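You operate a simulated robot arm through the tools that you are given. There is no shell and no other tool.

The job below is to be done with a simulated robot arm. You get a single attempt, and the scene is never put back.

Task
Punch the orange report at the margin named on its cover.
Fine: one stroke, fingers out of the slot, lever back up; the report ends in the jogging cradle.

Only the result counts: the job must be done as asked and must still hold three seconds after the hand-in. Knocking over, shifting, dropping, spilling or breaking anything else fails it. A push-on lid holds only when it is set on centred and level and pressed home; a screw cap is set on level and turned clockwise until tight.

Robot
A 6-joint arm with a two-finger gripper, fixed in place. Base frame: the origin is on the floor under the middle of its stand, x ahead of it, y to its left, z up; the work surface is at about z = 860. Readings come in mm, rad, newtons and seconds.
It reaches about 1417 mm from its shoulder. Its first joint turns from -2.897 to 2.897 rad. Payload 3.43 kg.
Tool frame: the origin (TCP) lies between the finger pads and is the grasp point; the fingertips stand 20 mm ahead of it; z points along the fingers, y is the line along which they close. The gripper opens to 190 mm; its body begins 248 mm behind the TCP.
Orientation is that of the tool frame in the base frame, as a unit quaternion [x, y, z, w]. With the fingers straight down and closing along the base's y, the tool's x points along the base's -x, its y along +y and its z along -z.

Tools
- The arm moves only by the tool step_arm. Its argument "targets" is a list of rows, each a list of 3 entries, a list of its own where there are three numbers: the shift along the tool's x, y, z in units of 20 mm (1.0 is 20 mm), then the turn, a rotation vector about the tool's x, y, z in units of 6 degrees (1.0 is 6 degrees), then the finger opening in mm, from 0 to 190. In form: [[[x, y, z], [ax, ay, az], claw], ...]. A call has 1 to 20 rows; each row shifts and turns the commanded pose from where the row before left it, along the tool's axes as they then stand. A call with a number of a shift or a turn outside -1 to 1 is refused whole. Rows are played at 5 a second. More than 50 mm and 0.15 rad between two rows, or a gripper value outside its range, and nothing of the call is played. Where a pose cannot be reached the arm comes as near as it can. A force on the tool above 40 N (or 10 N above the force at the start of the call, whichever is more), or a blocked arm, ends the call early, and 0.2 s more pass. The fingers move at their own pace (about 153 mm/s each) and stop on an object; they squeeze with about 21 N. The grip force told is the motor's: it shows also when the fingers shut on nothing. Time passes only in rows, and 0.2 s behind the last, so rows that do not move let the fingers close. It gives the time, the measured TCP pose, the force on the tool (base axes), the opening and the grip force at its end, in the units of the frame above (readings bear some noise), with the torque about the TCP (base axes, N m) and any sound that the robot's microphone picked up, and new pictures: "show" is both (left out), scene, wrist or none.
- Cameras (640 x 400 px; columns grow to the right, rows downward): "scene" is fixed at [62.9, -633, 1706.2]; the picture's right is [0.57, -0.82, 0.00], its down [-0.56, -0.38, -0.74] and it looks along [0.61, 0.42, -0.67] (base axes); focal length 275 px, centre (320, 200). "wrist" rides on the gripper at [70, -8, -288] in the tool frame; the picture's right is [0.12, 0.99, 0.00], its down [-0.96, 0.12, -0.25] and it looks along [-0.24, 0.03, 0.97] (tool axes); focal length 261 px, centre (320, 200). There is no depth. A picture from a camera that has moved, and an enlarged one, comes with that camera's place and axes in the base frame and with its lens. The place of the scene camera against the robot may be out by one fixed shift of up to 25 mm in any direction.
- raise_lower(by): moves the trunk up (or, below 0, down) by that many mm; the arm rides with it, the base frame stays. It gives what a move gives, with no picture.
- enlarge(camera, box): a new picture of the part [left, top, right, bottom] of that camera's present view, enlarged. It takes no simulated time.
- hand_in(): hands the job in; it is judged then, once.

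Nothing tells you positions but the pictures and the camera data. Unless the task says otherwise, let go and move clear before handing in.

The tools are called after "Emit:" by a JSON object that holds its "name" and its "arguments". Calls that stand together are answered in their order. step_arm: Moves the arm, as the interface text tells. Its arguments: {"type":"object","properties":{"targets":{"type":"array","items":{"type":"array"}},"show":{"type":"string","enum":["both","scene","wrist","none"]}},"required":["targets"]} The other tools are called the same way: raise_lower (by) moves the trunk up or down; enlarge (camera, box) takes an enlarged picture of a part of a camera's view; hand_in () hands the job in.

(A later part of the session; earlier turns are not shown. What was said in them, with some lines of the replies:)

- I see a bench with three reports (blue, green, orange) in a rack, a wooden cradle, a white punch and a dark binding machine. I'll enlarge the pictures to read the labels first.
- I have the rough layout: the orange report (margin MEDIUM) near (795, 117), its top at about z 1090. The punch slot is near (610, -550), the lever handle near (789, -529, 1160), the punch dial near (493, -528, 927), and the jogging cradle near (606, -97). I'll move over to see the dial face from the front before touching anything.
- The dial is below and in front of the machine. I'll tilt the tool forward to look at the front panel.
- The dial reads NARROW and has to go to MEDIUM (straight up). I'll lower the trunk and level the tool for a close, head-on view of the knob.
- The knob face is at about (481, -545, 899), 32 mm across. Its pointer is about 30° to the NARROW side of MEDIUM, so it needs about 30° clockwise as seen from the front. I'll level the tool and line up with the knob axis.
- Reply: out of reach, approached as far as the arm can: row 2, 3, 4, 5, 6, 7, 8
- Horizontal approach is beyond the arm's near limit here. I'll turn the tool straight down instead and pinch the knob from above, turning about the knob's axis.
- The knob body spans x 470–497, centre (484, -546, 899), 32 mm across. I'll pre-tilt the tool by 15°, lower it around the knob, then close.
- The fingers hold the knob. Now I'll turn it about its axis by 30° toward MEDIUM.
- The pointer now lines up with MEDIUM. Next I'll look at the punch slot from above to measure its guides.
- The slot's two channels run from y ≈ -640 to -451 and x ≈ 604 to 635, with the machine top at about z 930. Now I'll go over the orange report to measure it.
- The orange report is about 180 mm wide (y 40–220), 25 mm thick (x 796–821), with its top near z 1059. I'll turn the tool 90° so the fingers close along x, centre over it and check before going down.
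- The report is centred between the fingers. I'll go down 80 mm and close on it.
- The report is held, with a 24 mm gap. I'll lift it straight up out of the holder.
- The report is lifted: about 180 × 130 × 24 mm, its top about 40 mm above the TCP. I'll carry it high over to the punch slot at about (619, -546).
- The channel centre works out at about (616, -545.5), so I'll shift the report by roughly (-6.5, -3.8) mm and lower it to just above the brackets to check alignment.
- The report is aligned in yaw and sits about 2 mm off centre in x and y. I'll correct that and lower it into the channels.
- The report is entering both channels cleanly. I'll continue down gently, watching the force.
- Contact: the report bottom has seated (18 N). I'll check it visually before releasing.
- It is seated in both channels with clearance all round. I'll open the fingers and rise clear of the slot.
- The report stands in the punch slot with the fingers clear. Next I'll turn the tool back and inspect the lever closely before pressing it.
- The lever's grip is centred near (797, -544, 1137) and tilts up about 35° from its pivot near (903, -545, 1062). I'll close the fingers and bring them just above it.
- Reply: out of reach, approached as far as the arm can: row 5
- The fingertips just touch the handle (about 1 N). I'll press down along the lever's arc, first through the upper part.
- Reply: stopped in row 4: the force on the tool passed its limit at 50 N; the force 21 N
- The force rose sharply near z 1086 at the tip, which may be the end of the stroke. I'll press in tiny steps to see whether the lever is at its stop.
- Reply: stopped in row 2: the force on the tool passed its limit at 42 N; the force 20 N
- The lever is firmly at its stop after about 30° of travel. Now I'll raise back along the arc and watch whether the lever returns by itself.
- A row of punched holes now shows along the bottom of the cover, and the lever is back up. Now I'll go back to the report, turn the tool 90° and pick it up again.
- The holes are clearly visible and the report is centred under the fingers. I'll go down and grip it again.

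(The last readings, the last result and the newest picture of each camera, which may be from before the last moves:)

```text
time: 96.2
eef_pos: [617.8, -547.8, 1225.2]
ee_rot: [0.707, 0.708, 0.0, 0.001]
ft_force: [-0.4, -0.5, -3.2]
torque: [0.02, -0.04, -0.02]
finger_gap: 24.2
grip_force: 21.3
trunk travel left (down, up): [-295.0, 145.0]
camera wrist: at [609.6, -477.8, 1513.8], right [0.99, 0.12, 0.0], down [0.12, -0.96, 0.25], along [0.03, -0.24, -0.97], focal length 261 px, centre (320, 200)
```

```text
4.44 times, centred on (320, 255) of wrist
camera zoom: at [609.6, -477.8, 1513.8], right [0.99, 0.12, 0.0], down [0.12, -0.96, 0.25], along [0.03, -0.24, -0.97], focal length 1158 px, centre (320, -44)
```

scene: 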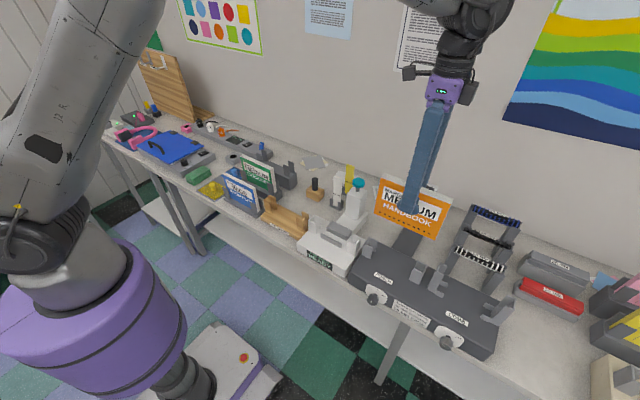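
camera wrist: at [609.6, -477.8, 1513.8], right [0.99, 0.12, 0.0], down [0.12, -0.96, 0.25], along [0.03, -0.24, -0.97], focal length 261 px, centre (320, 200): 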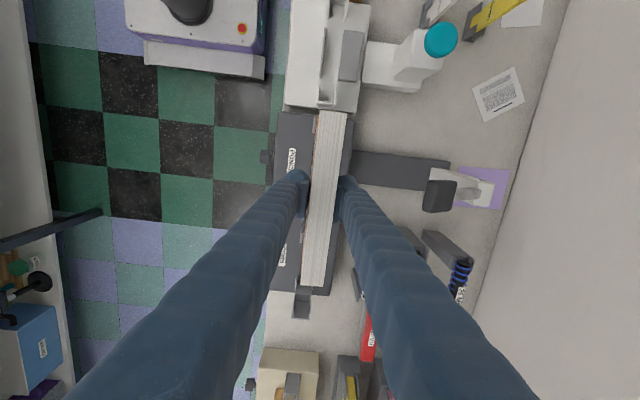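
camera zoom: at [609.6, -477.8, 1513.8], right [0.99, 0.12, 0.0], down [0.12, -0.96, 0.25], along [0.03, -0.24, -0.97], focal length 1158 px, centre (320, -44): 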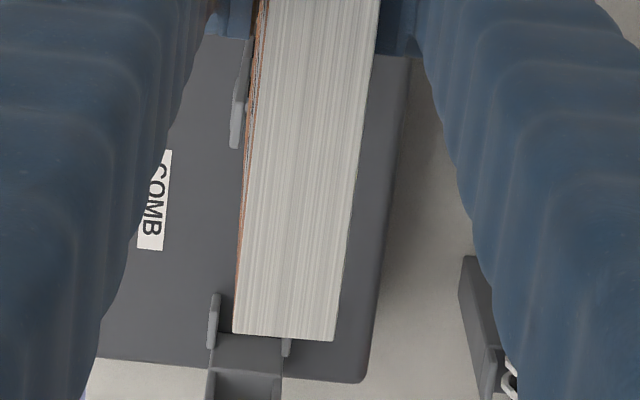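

The report is out, leaning about 3° in the grip. I'll tilt the tool slightly to make it vertical and move along the bench to view the cradle.

Emit:
{"name": "step_arm", "arguments": {"targets": [[[0, 0, 0], [-0.24, 0, 0], 15], [[0, 0, 0], [-0.24, 0, 0], 15], [[0.5, 0, 0], [0, 0, 0], 15], [[1, 0, 0], [0, 0, 0], 15], [[1, 0, 0], [0, 0, 0], 15], [[1, 0, 0], [0, 0, 0], 15], [[1, 0, 0], [0, 0, 0], 15], [[1, 0, 0], [0, 0, 0], 15], [[1, 0, 0], [0, 0, 0], 15], [[1, 0, 0], [0, 0, 0], 15], [[1, 0, 0], [0, 0, 0], 15], [[1, 0, 0], [0, 0, 0], 15], [[1, 0, 0], [0, 0, 0], 15], [[0.5, 0, 0], [0, 0, 0], 15], [[0, 0, 0], [0, 0, 0], 15]]}}

Emit:
{"name": "enlarge", "arguments": {"camera": "wrist", "box": [250, 0, 390, 110]}}

Emit:
{"name": "enlarge", "arguments": {"camera": "scene", "box": [240, 160, 340, 260]}}

```text
time: 99.4
eef_pos: [617.2, -328.1, 1227.2]
ee_rot: [0.707, 0.707, 0.018, 0.018]
ft_force: [0.3, -0.1, -4.0]
torque: [-0.03, 0.01, -0.04]
finger_gap: 24.3
grip_force: 20.9
trunk travel left (down, up): [-295.0, 145.0]
camera wrist: at [594.4, -259.2, 1514.3], right [0.99, 0.12, 0.05], down [0.1, -0.96, 0.25], along [0.08, -0.24, -0.97], focal length 261 px, centre (320, 200)
```

scene: 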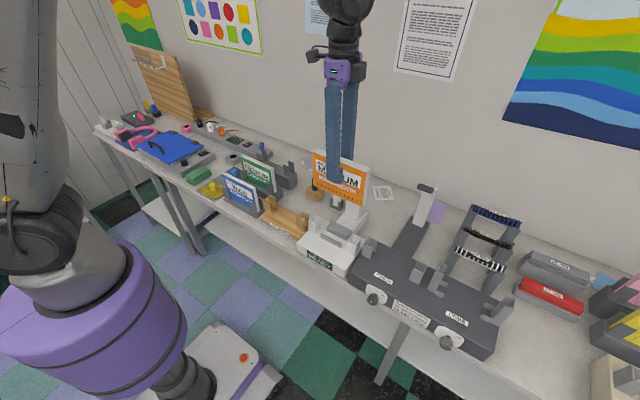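
wrist: 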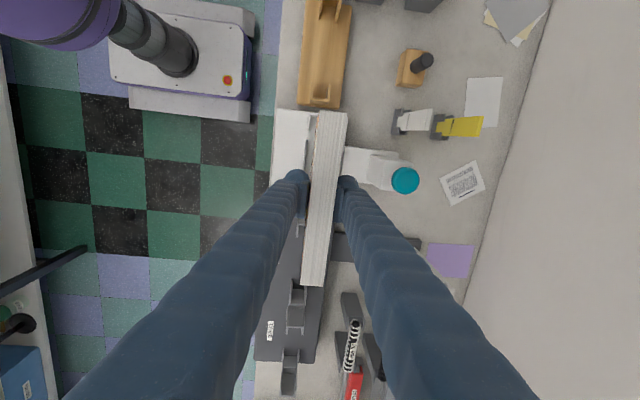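

```text
3.64 times, centred on (320, 55) of wrist
camera zoom: at [594.4, -259.2, 1514.3], right [0.99, 0.12, 0.05], down [0.1, -0.96, 0.25], along [0.08, -0.24, -0.97], focal length 948 px, centre (320, 727)
```

zoom: 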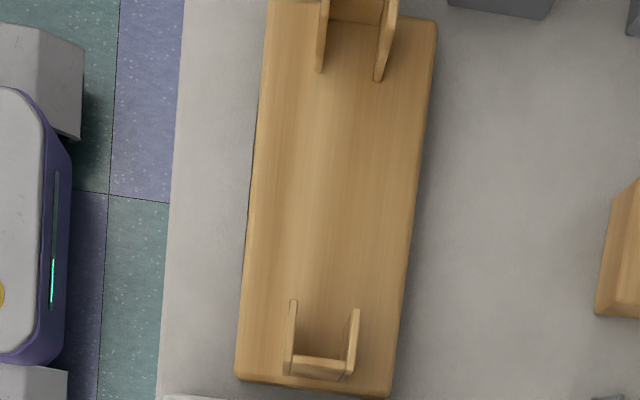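

```text
4.00 times, centred on (290, 210) of scene
camera zoom: at [62.9, -633.0, 1706.2], right [0.57, -0.82, 0.0], down [-0.56, -0.38, -0.74], along [0.61, 0.42, -0.67], focal length 1102 px, centre (440, 160)
```

zoom: 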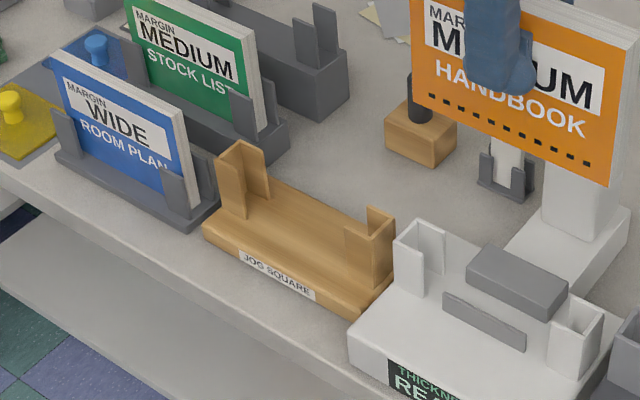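

Emit:
{"name": "enlarge", "arguments": {"camera": "wrist", "box": [295, 70, 355, 110]}}

Emit:
{"name": "enlarge", "arguments": {"camera": "wrist", "box": [295, 0, 365, 40]}}

Emit:
{"name": "enlarge", "arguments": {"camera": "wrist", "box": [290, 95, 360, 155]}}

```text
10.00 times, centred on (325, 90) of wrist
camera zoom: at [594.4, -259.2, 1514.3], right [0.99, 0.12, 0.05], down [0.1, -0.96, 0.25], along [0.08, -0.24, -0.97], focal length 2606 px, centre (270, 1300)
```

zoom: 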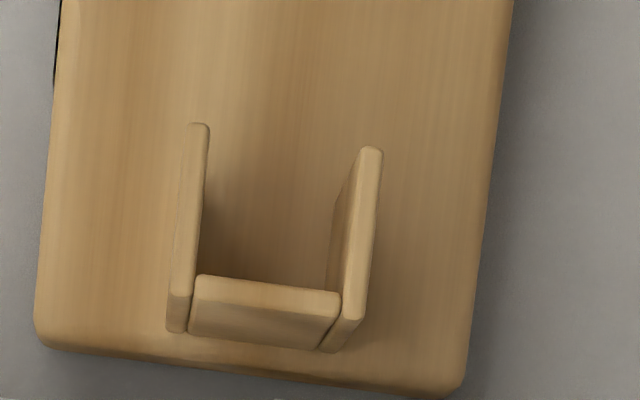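

```text
9.14 times, centred on (330, 20) of wrist
camera zoom: at [594.4, -259.2, 1514.3], right [0.99, 0.12, 0.05], down [0.1, -0.96, 0.25], along [0.08, -0.24, -0.97], focal length 2383 px, centre (229, 1846)
```

zoom: 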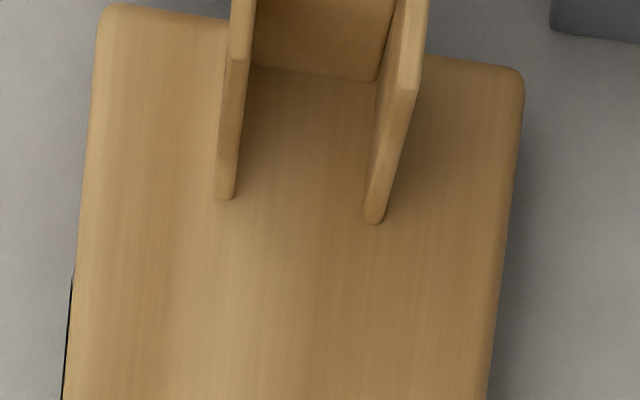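

```text
6.67 times, centred on (325, 125) of wrist
camera zoom: at [594.4, -259.2, 1514.3], right [0.99, 0.12, 0.05], down [0.1, -0.96, 0.25], along [0.08, -0.24, -0.97], focal length 1738 px, centre (287, 700)
```

zoom: 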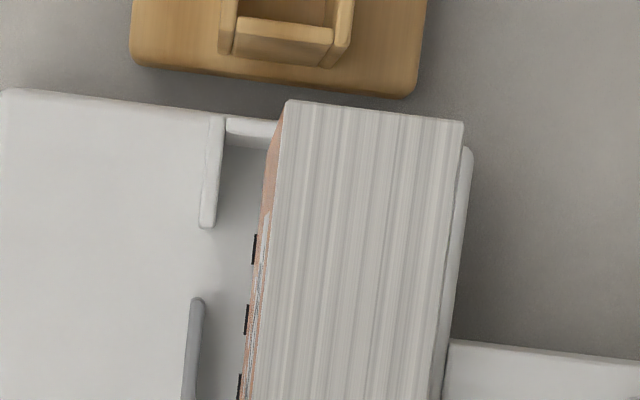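

The cradle channels run x 598–629 with their centre at about (613.6, -96), the floor near z 890 and the channel tops near z 957. I'll move the report above it and check alignment.

Emit:
{"name": "step_arm", "arguments": {"targets": [[[0.6, 0, 0], [0, 0, 0], 15], [[1, 0, 0], [0, 0, 0], 15], [[1, 0, 0], [0, 0, 0], 15], [[1, 0, 0], [0, 0, 0], 15], [[1, 0, 0], [0, 0, 0], 15], [[1, 0, 0], [0, 0, 0], 15], [[1, 0, 0], [0, 0, 0], 15], [[1, 0, 0], [0, 0, 0], 15], [[1, 0, 0], [0, 0, 0], 15], [[1, 0, 0], [0, 0, 0], 15], [[1, 0, 0], [0, 0, 0], 15], [[1, -0.175, 0], [0, 0, 0], 15], [[0, -0.15, 1], [0, 0, 0], 15], [[0, -0.05, 1], [0, 0, 0], 15], [[0, 0, 0], [0, 0, 0], 15]]}}

Emit:
{"name": "enlarge", "arguments": {"camera": "wrist", "box": [290, 80, 360, 150]}}

Emit:
{"name": "enlarge", "arguments": {"camera": "wrist", "box": [270, 210, 370, 310]}}

Emit:
{"name": "enlarge", "arguments": {"camera": "scene", "box": [230, 130, 350, 260]}}

```text
time: 102.6
eef_pos: [611.6, -95.4, 1184.7]
ee_rot: [0.707, 0.707, 0.018, 0.019]
ft_force: [-1.0, -0.3, -4.3]
torque: [-0.03, 0.0, -0.02]
finger_gap: 24.0
grip_force: 21.5
trunk travel left (down, up): [-295.0, 145.0]
camera wrist: at [589.2, -25.5, 1472.2], right [0.99, 0.12, 0.05], down [0.1, -0.96, 0.25], along [0.08, -0.25, -0.97], focal length 261 px, centre (320, 200)
```

scene: 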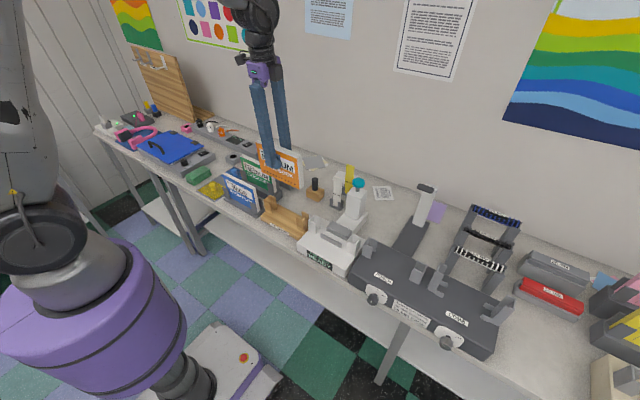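
wrist: 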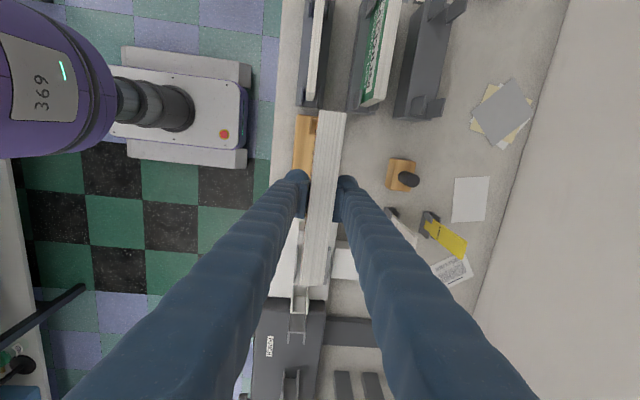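

```text
5.71 times, centred on (325, 115) of wrist
camera zoom: at [589.2, -25.5, 1472.2], right [0.99, 0.12, 0.05], down [0.1, -0.96, 0.25], along [0.08, -0.25, -0.97], focal length 1489 px, centre (291, 686)
```

zoom: 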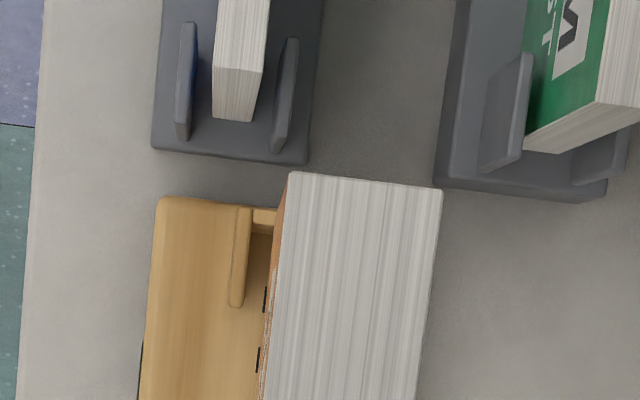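

```text
4.00 times, centred on (320, 260) of wrist
camera zoom: at [589.2, -25.5, 1472.2], right [0.99, 0.12, 0.05], down [0.1, -0.96, 0.25], along [0.08, -0.25, -0.97], focal length 1043 px, centre (320, -40)
```

zoom: 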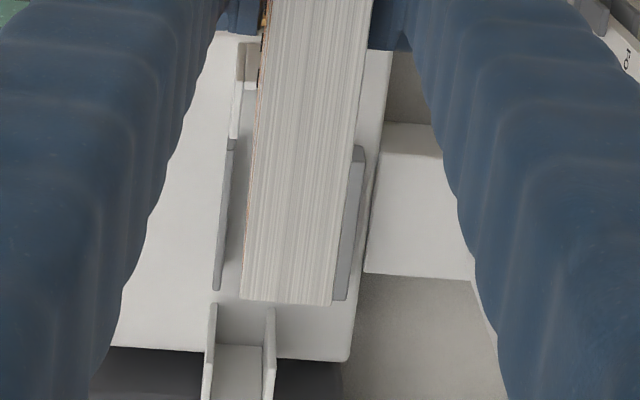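

```text
3.08 times, centred on (290, 195) of scene
camera zoom: at [62.9, -633.0, 1706.2], right [0.57, -0.82, 0.0], down [-0.56, -0.38, -0.74], along [0.61, 0.42, -0.67], focal length 848 px, centre (412, 215)
```

zoom: 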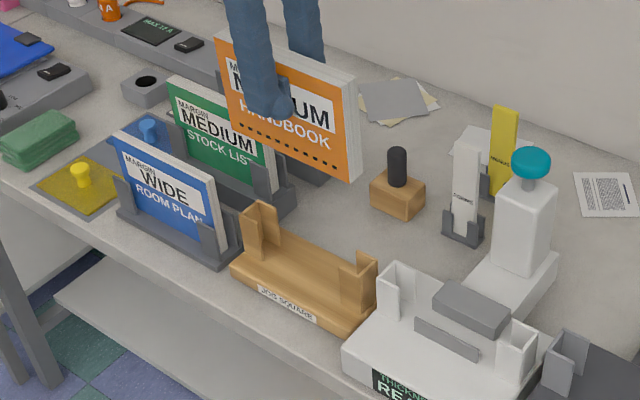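

I need a small correction (+2.4 mm in x, -2 mm in y), then I'll lower to just above the cradle's channel tops.

Emit:
{"name": "step_arm", "arguments": {"targets": [[[-0.1, 0.12, 0], [0, 0, 0], 15], [[0, -0.05, 1], [0, 0, 0], 15], [[0, -0.05, 1], [0, 0, 0], 15], [[0, -0.05, 1], [0, 0, 0], 15], [[0, -0.05, 1], [0, 0, 0], 15], [[0, -0.05, 1], [0, 0, 0], 15], [[0, -0.05, 1], [0, 0, 0], 15], [[0, 0, 0], [0, 0, 0], 15]]}}

Emit:
{"name": "enlarge", "arguments": {"camera": "wrist", "box": [290, 80, 360, 150]}}

Emit:
{"name": "enlarge", "arguments": {"camera": "wrist", "box": [270, 220, 370, 320]}}

Emit:
{"name": "enlarge", "arguments": {"camera": "scene", "box": [230, 150, 330, 260]}}

```text
time: 104.4
eef_pos: [614.7, -97.5, 1064.3]
ee_rot: [0.707, 0.706, 0.018, 0.018]
ft_force: [-0.3, 0.1, -3.0]
torque: [-0.01, 0.0, 0.01]
finger_gap: 24.3
grip_force: 20.6
trunk travel left (down, up): [-295.0, 145.0]
camera wrist: at [591.5, -28.1, 1352.1], right [0.99, 0.12, 0.05], down [0.1, -0.96, 0.25], along [0.08, -0.25, -0.97], focal length 261 px, centre (320, 200)
```

scene: 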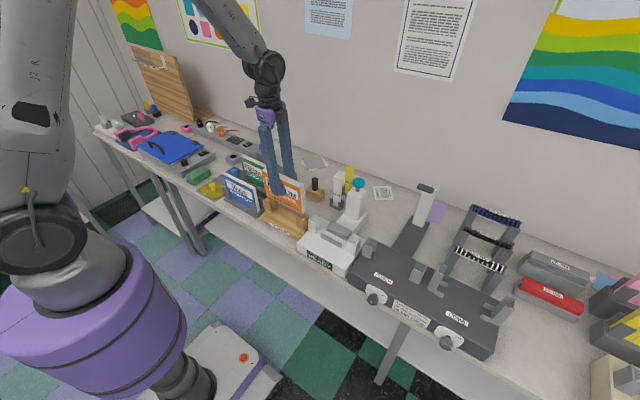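
wrist: 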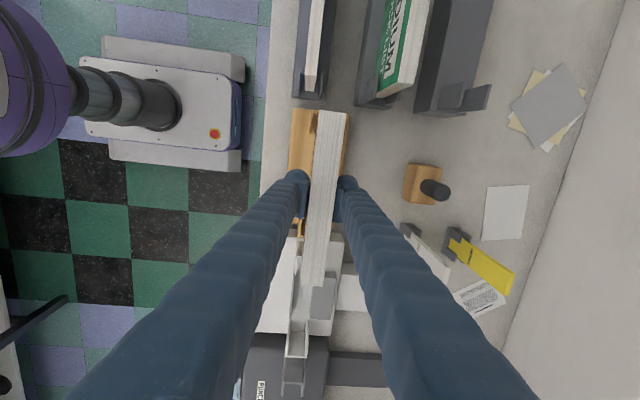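

```text
5.71 times, centred on (325, 115) of wrist
camera zoom: at [591.5, -28.1, 1352.1], right [0.99, 0.12, 0.05], down [0.1, -0.96, 0.25], along [0.08, -0.25, -0.97], focal length 1489 px, centre (291, 686)
```

zoom: 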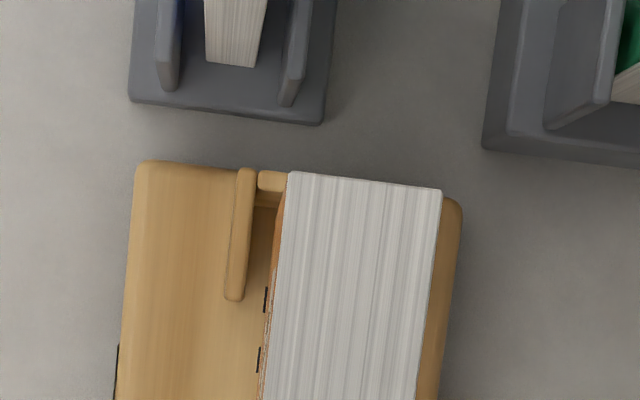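

```text
4.00 times, centred on (320, 270) of wrist
camera zoom: at [591.5, -28.1, 1352.1], right [0.99, 0.12, 0.05], down [0.1, -0.96, 0.25], along [0.08, -0.25, -0.97], focal length 1043 px, centre (320, -80)
```

zoom: 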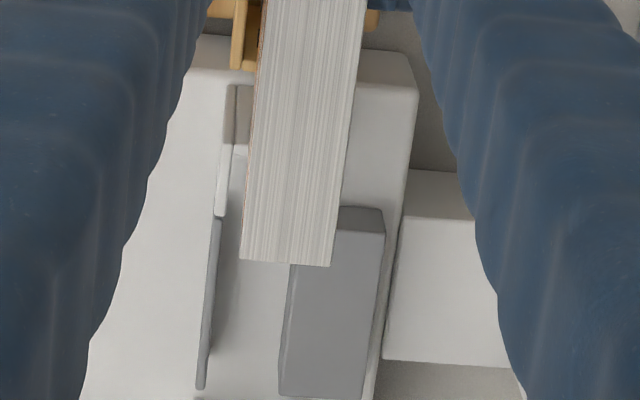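

```text
3.64 times, centred on (280, 205) of scene
camera zoom: at [62.9, -633.0, 1706.2], right [0.57, -0.82, 0.0], down [-0.56, -0.38, -0.74], along [0.61, 0.42, -0.67], focal length 1002 px, centre (466, 182)
```

zoom: 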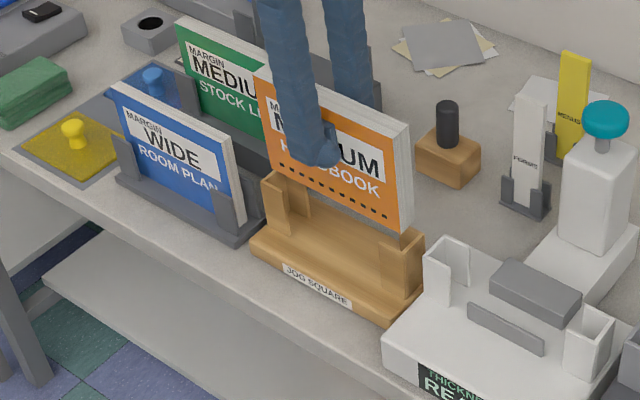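

Emit:
{"name": "enlarge", "arguments": {"camera": "wrist", "box": [305, 100, 345, 140]}}

Emit:
{"name": "enlarge", "arguments": {"camera": "scene", "box": [260, 190, 310, 245]}}

Emit:
{"name": "enlarge", "arguments": {"camera": "wrist", "box": [280, 180, 350, 250]}}

```text
10.00 times, centred on (325, 120) of wrist
camera zoom: at [591.5, -28.1, 1352.1], right [0.99, 0.12, 0.05], down [0.1, -0.96, 0.25], along [0.08, -0.25, -0.97], focal length 2606 px, centre (270, 1000)
```

zoom: 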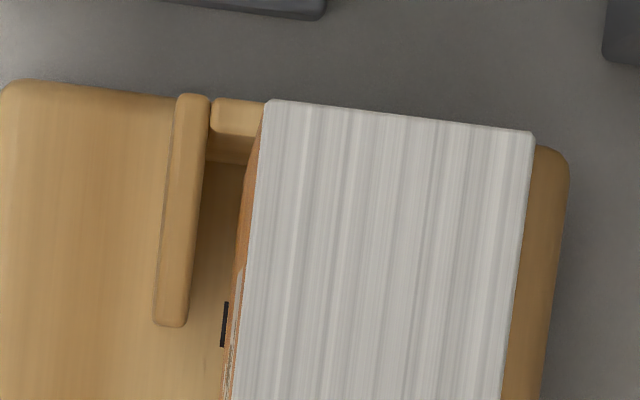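

```text
7.27 times, centred on (285, 218) of scene
camera zoom: at [62.9, -633.0, 1706.2], right [0.57, -0.82, 0.0], down [-0.56, -0.38, -0.74], along [0.61, 0.42, -0.67], focal length 2003 px, centre (574, 73)
```

zoom: 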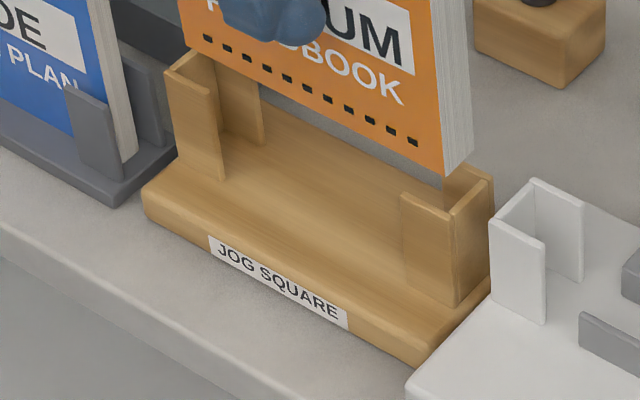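

```text
5.71 times, centred on (315, 215) of wrist
camera zoom: at [591.5, -28.1, 1352.1], right [0.99, 0.12, 0.05], down [0.1, -0.96, 0.25], along [0.08, -0.25, -0.97], focal length 1489 px, centre (349, 114)
```

zoom: 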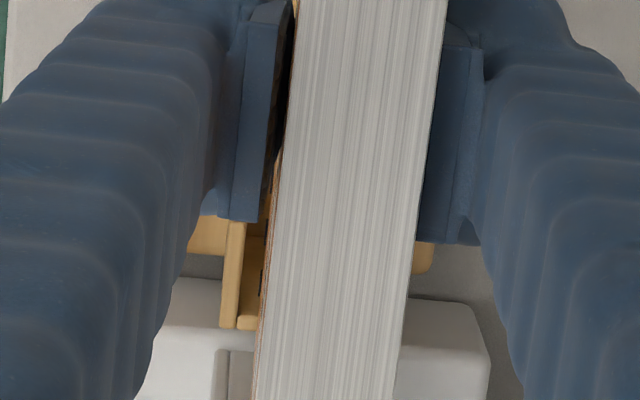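

The bottom of the report sits about 2 mm too far back, so I tilted the tool slightly too much. I'll ease the tilt by 1.2° and start lowering into the cradle.

Emit:
{"name": "step_arm", "arguments": {"targets": [[[0, 0, 0], [0.2, 0, 0], 15], [[0, -0.03, 0.6], [0, 0, 0], 15], [[0, -0.03, 0.6], [0, 0, 0], 15], [[0, -0.03, 0.4], [0, 0, 0], 15], [[0, 0, 0], [0, 0, 0], 15]]}}

Emit:
{"name": "enlarge", "arguments": {"camera": "wrist", "box": [300, 90, 350, 140]}}

Emit:
{"name": "enlarge", "arguments": {"camera": "scene", "box": [250, 180, 320, 250]}}

```text
time: 105.6
eef_pos: [614.9, -96.8, 1032.7]
ee_rot: [0.706, 0.708, 0.011, 0.012]
ft_force: [0.4, 0.6, -4.1]
torque: [0.02, 0.06, -0.02]
finger_gap: 24.0
grip_force: 21.2
trunk travel left (down, up): [-295.0, 145.0]
camera wrist: at [597.4, -27.1, 1321.3], right [0.99, 0.12, 0.03], down [0.11, -0.96, 0.25], along [0.06, -0.25, -0.97], focal length 261 px, centre (320, 200)
```

scene: 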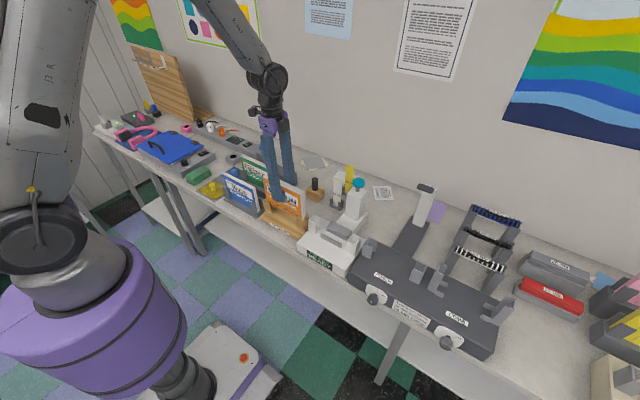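
wrist: 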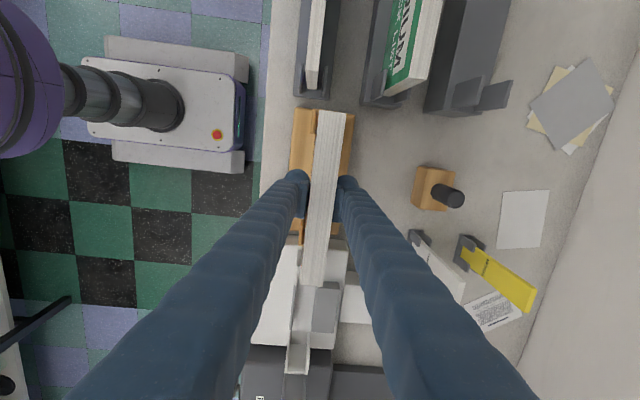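

```text
8.00 times, centred on (325, 115) of wrist
camera zoom: at [597.4, -27.1, 1321.3], right [0.99, 0.12, 0.03], down [0.11, -0.96, 0.25], along [0.06, -0.25, -0.97], focal length 2085 px, centre (280, 880)
```

zoom: 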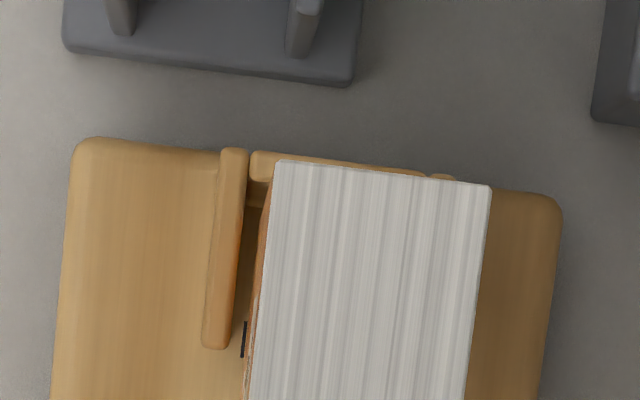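

```text
5.71 times, centred on (285, 215) of scene
camera zoom: at [62.9, -633.0, 1706.2], right [0.57, -0.82, 0.0], down [-0.56, -0.38, -0.74], along [0.61, 0.42, -0.67], focal length 1574 px, centre (520, 114)
```

zoom: 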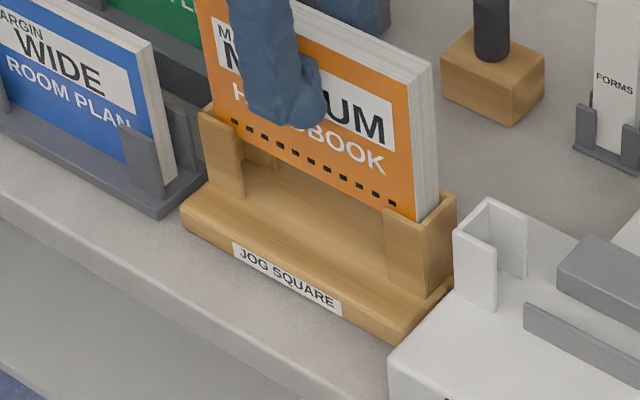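

It is entering both channels cleanly. I'll continue down gently.

Emit:
{"name": "step_arm", "arguments": {"targets": [[[0, -0.02, 0.5], [0, 0, 0], 15], [[0, -0.02, 0.5], [0, 0, 0], 15], [[0, -0.02, 0.5], [0, 0, 0], 15], [[0, 0, 0], [0, 0, 0], 15]], "show": "scene"}}

Emit:
{"name": "step_arm", "arguments": {"targets": [[[0, 0, 0.15], [0, 0, 0], 15], [[0, 0, 0.15], [0, 0, 0], 15], [[0, 0, 0], [0, 0, 0], 15]], "show": "none"}}

Emit:
{"name": "enlarge", "arguments": {"camera": "scene", "box": [250, 180, 320, 250]}}

```text
time: 106.6
eef_pos: [614.7, -95.9, 1001.4]
ee_rot: [0.707, 0.707, 0.011, 0.012]
ft_force: [0.1, 0.9, -2.8]
torque: [-0.01, 0.02, 0.02]
finger_gap: 24.4
grip_force: 20.6
trunk travel left (down, up): [-295.0, 145.0]
```

scene: 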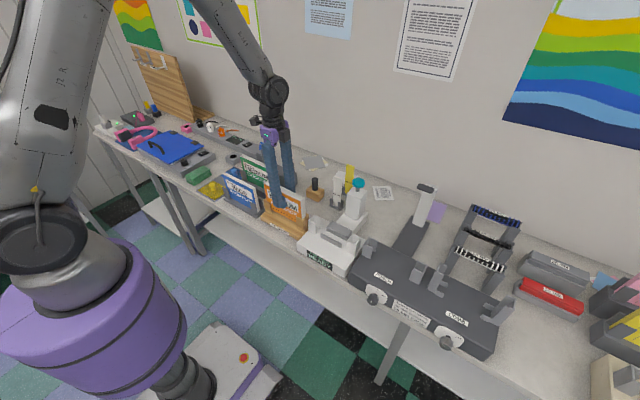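

```text
time: 107.4
eef_pos: [614.2, -97.0, 997.4]
ee_rot: [0.707, 0.707, 0.012, 0.012]
ft_force: [0.0, 0.5, -4.1]
torque: [0.0, -0.02, -0.02]
finger_gap: 24.3
grip_force: 20.4
trunk travel left (down, up): [-295.0, 145.0]
```

```text
5.71 times, centred on (285, 215) of scene
camera zoom: at [62.9, -633.0, 1706.2], right [0.57, -0.82, 0.0], down [-0.56, -0.38, -0.74], along [0.61, 0.42, -0.67], focal length 1574 px, centre (520, 114)
```

zoom: 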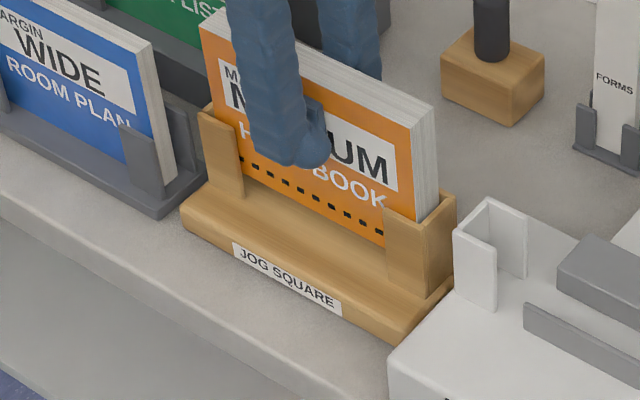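

Emit:
{"name": "step_arm", "arguments": {"targets": [[[0, 0, 0.15], [0, 0, 0], 15], [[0, 0, 0.15], [0, 0, 0], 15], [[0, 0, 0], [0, 0, 0], 15]], "show": "none"}}

Emit:
{"name": "step_arm", "arguments": {"targets": [[[0, 0, 0.1], [0, 0, 0], 15], [[0, 0, 0.1], [0, 0, 0], 15], [[0, 0, 0], [0, 0, 0], 15]], "show": "none"}}

```text
time: 108.2
eef_pos: [616.2, -97.7, 991.8]
ee_rot: [0.707, 0.707, 0.011, 0.011]
ft_force: [0.4, 0.6, -3.1]
torque: [0.0, -0.01, 0.02]
finger_gap: 23.8
grip_force: 20.8
trunk travel left (down, up): [-295.0, 145.0]
```

```text
time: 109.0
eef_pos: [615.8, -96.8, 986.9]
ee_rot: [0.707, 0.707, 0.011, 0.012]
ft_force: [0.3, 0.0, -3.6]
torque: [0.01, -0.06, -0.01]
finger_gap: 24.3
grip_force: 21.0
trunk travel left (down, up): [-295.0, 145.0]
```

Emit:
{"name": "step_arm", "arguments": {"targets": [[[0, 0, 0.1], [0, 0, 0], 15], [[0, 0, 0.1], [0, 0, 0], 15], [[0, 0, 0], [0, 0, 0], 15]], "show": "none"}}

Emit:
{"name": "step_arm", "arguments": {"targets": [[[0, 0, 0.1], [0, 0, 0], 15], [[0, 0, 0], [0, 0, 0], 15]], "show": "scene"}}

Emit:
{"name": "enlarge", "arguments": {"camera": "scene", "box": [250, 180, 320, 250]}}

```text
time: 109.8
eef_pos: [614.1, -95.6, 983.3]
ee_rot: [0.706, 0.708, 0.011, 0.011]
ft_force: [-0.7, -0.4, -3.1]
torque: [-0.03, -0.01, -0.01]
finger_gap: 24.1
grip_force: 20.4
trunk travel left (down, up): [-295.0, 145.0]
```

```text
time: 110.4
eef_pos: [613.8, -96.1, 981.4]
ee_rot: [0.707, 0.707, 0.011, 0.012]
ft_force: [0.2, -0.4, -4.2]
torque: [-0.01, -0.02, -0.01]
finger_gap: 24.5
grip_force: 21.5
trunk travel left (down, up): [-295.0, 145.0]
```

scene: 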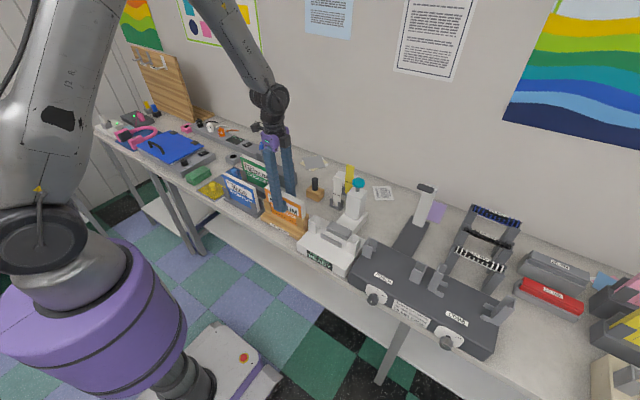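

```text
5.71 times, centred on (285, 215) of scene
camera zoom: at [62.9, -633.0, 1706.2], right [0.57, -0.82, 0.0], down [-0.56, -0.38, -0.74], along [0.61, 0.42, -0.67], focal length 1574 px, centre (520, 114)
```

zoom: 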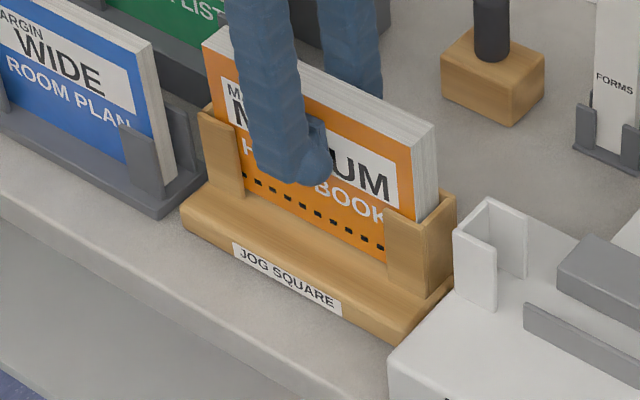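

Emit:
{"name": "step_arm", "arguments": {"targets": [[[0, 0, 0.1], [0, 0, 0], 15], [[0, 0, 0.1], [0, 0, 0], 15], [[0, 0, 0], [0, 0, 0], 15]], "show": "none"}}

Emit:
{"name": "step_arm", "arguments": {"targets": [[[0, 0, 0.1], [0, 0, 0], 15], [[0, 0, 0], [0, 0, 0], 15]], "show": "none"}}

```text
time: 111.2
eef_pos: [613.9, -97.0, 978.4]
ee_rot: [0.707, 0.707, 0.01, 0.011]
ft_force: [-0.1, -0.4, -4.1]
torque: [-0.01, 0.0, 0.01]
finger_gap: 24.3
grip_force: 20.6
trunk travel left (down, up): [-295.0, 145.0]
```

```text
time: 111.8
eef_pos: [613.7, -96.9, 975.6]
ee_rot: [0.707, 0.707, 0.011, 0.011]
ft_force: [0.8, 1.6, 5.2]
torque: [0.05, 0.08, 0.02]
finger_gap: 24.3
grip_force: 20.7
trunk travel left (down, up): [-295.0, 145.0]
```

Contact: the report rests on the cradle floor. I'll open the fingers and rise straight up.

Emit:
{"name": "step_arm", "arguments": {"targets": [[[0, 0, 0], [0, 0, 0], 30], [[0, 0, 0], [0, 0, 0], 50], [[0, 0, 0], [0, 0, 0], 75], [[0, 0, 0], [0, 0, 0], 75], [[0, 0.01, -0.5], [0, 0, 0], 75], [[0, 0.03, -1], [0, 0, 0], 75], [[0, 0.03, -1], [0, 0, 0], 75], [[0, 0.03, -1], [0, 0, 0], 75], [[0, 0.03, -1], [0, 0, 0], 75], [[0, 0.03, -1], [0, 0, 0], 75], [[0, 0.03, -1], [0, 0, 0], 75], [[0, 0.03, -1], [0, 0, 0], 75], [[0, 0.03, -1], [0, 0, 0], 75], [[0, 0.03, -1], [0, 0, 0], 75], [[0, 0.03, -1], [0, 0, 0], 75], [[0, 0.03, -1], [0, 0, 0], 75], [[0, 0.03, -1], [0, 0, 0], 75], [[0, 0, 0], [0, 0, 0], 75]]}}

Emit:
{"name": "enlarge", "arguments": {"camera": "scene", "box": [220, 150, 330, 260]}}

Emit:
{"name": "enlarge", "arguments": {"camera": "wrist", "box": [260, 80, 380, 260]}}

Emit:
{"name": "enlarge", "arguments": {"camera": "scene", "box": [340, 150, 520, 360]}}

```text
time: 115.6
eef_pos: [615.8, -97.9, 1225.6]
ee_rot: [0.707, 0.707, 0.011, 0.011]
ft_force: [-0.4, 0.4, 1.2]
torque: [-0.03, -0.01, 0.01]
finger_gap: 75.0
grip_force: 0.1
trunk travel left (down, up): [-295.0, 145.0]
camera wrist: at [598.4, -28.5, 1513.4], right [0.99, 0.12, 0.03], down [0.11, -0.96, 0.25], along [0.06, -0.25, -0.97], focal length 261 px, centre (320, 200)
```

scene: 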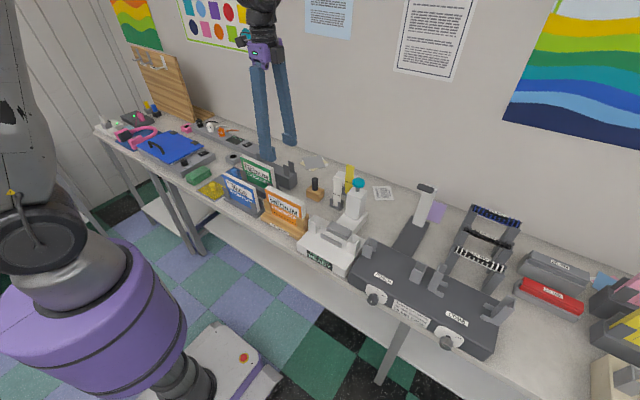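
wrist: 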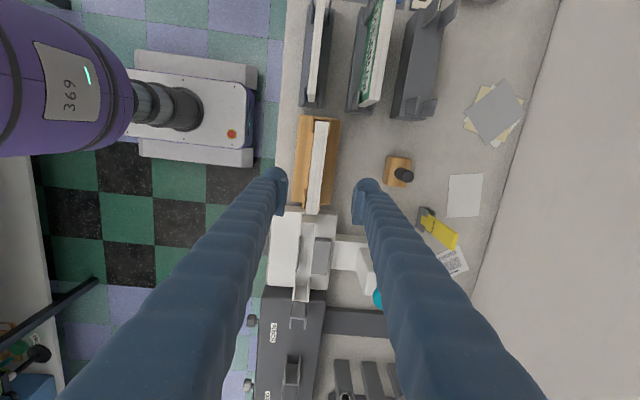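

```text
3.64 times, centred on (275, 205) of scene
camera zoom: at [62.9, -633.0, 1706.2], right [0.57, -0.82, 0.0], down [-0.56, -0.38, -0.74], along [0.61, 0.42, -0.67], focal length 1002 px, centre (484, 182)
```

zoom: 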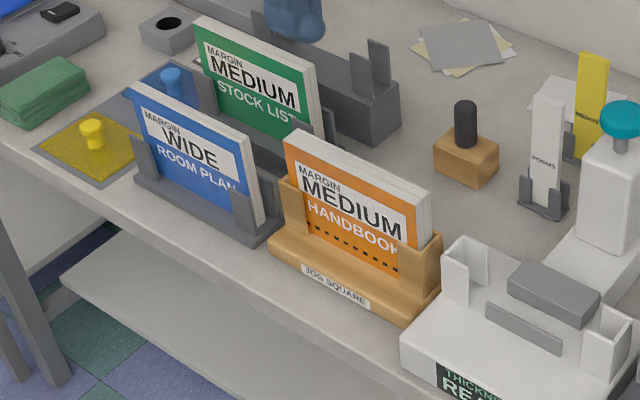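

```text
2.22 times, centred on (320, 170) of wrist
camera zoom: at [598.4, -28.5, 1513.4], right [0.99, 0.12, 0.03], down [0.11, -0.96, 0.25], along [0.06, -0.25, -0.97], focal length 579 px, centre (320, 267)
```

zoom: 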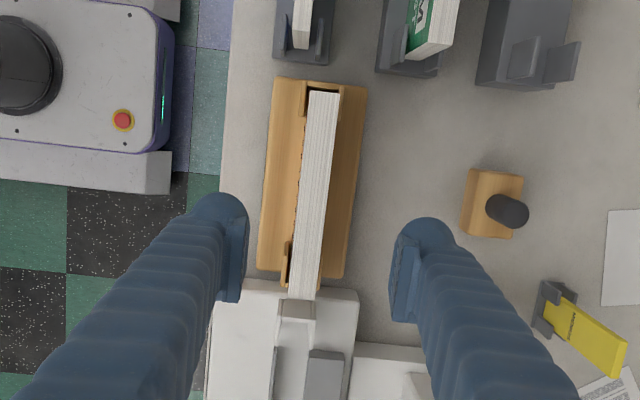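

```text
1.90 times, centred on (430, 255) of scene
camera zoom: at [62.9, -633.0, 1706.2], right [0.57, -0.82, 0.0], down [-0.56, -0.38, -0.74], along [0.61, 0.42, -0.67], focal length 525 px, centre (110, 95)
```

zoom: 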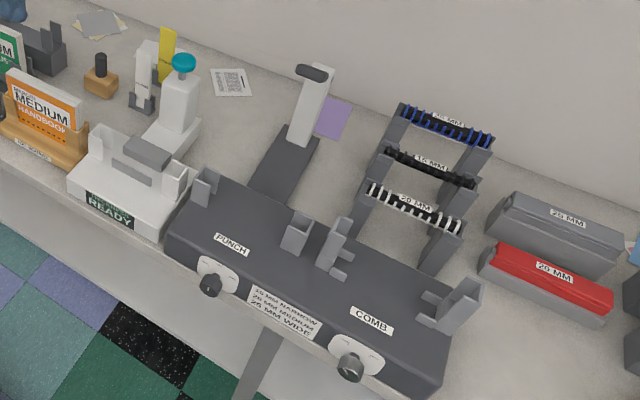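

The punched orange report stands in the jogging cradle, the lever is back up and nothing else has shifted. I'll wait briefly to confirm everything is stable.

Emit:
{"name": "step_arm", "arguments": {"targets": [[[0, 0, -1], [0, 0, 0], 75], [[0, 0, -1], [0, 0, 0], 75], [[0, 0, 0], [0, 0, 0], 75], [[0, 0, 0], [0, 0, 0], 75], [[0, 0, 0], [0, 0, 0], 75], [[0, 0, 0], [0, 0, 0], 75], [[0, 0, 0], [0, 0, 0], 75], [[0, 0, 0], [0, 0, 0], 75], [[0, 0, 0], [0, 0, 0], 75], [[0, 0, 0], [0, 0, 0], 75]]}}

Emit:
{"name": "enlarge", "arguments": {"camera": "scene", "box": [250, 170, 330, 260]}}

Emit:
{"name": "enlarge", "arguments": {"camera": "scene", "box": [350, 170, 450, 320]}}

```text
time: 117.8
eef_pos: [612.2, -95.9, 1265.7]
ee_rot: [0.707, 0.708, 0.012, 0.01]
ft_force: [0.0, -0.3, 0.0]
torque: [-0.01, -0.01, 0.0]
finger_gap: 75.1
grip_force: 0.1
trunk travel left (down, up): [-295.0, 145.0]
camera wrist: at [594.4, -27.0, 1553.1], right [0.99, 0.12, 0.03], down [0.11, -0.96, 0.25], along [0.06, -0.25, -0.97], focal length 261 px, centre (320, 200)
```

scene: 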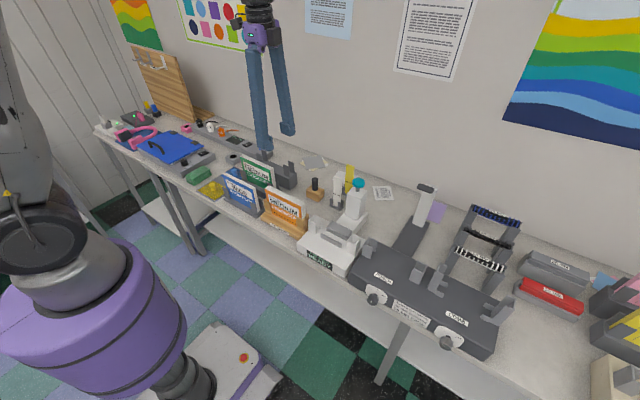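
wrist: 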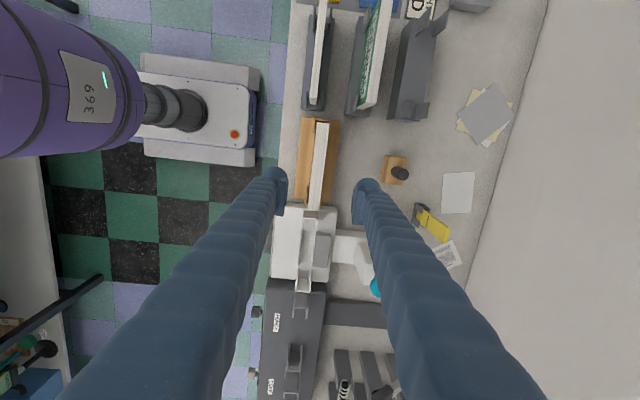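

```text
4.44 times, centred on (290, 215) of scene
camera zoom: at [62.9, -633.0, 1706.2], right [0.57, -0.82, 0.0], down [-0.56, -0.38, -0.74], along [0.61, 0.42, -0.67], focal length 1224 px, centre (453, 133)
```

zoom: 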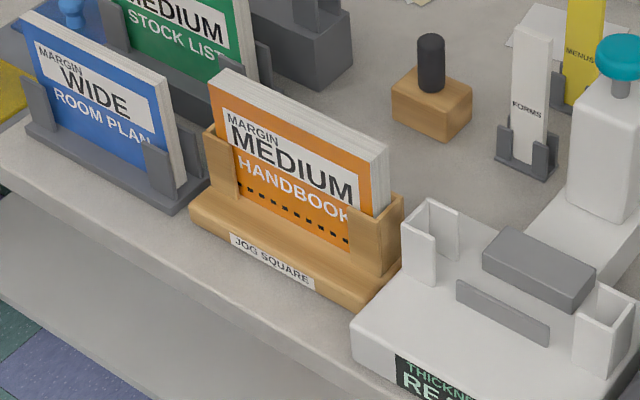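

```text
2.67 times, centred on (400, 245) of scene
camera zoom: at [62.9, -633.0, 1706.2], right [0.57, -0.82, 0.0], down [-0.56, -0.38, -0.74], along [0.61, 0.42, -0.67], focal length 734 px, centre (107, 80)
```

zoom: 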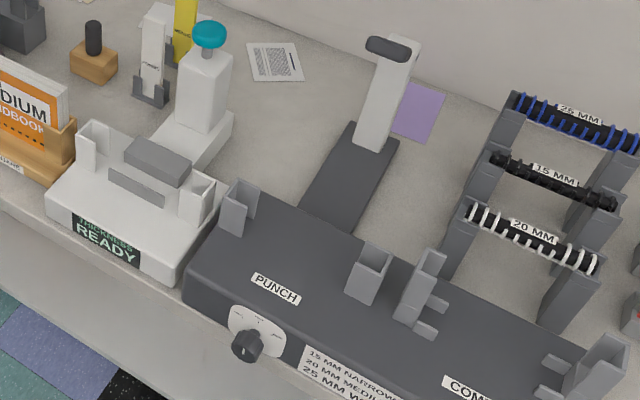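

The report is settled in the cradle with its row of holes, the dial is at MEDIUM, the lever is up and the gripper is clear. I'm handing in.

Emit:
{"name": "hand_in", "arguments": {}}

```text
The job is handed in.
```

I punched the orange report at the MEDIUM margin named on its cover, and it now stands in the jogging cradle. I've handed the job in; no verdict came back.

- **Dial:** it was sitting about halfway between NARROW and MEDIUM. I turned it about 30° so the pointer lines up with MEDIUM.
- **Stroke:** one press of the lever to its stop, with the fingers out of the slot. A small extra push at the bottom confirmed it was at the stop. The lever sprang back to its starting position.
- **Result:** a row of holes shows along the bottom of the cover.
- **Cradle:** I lowered the report until it touched the cradle floor, then let go. It hadn't moved about two seconds later. It may lean slightly within the channels, which are about 6 mm wider than the report.

The pictures show nothing else on the bench moved or knocked over.
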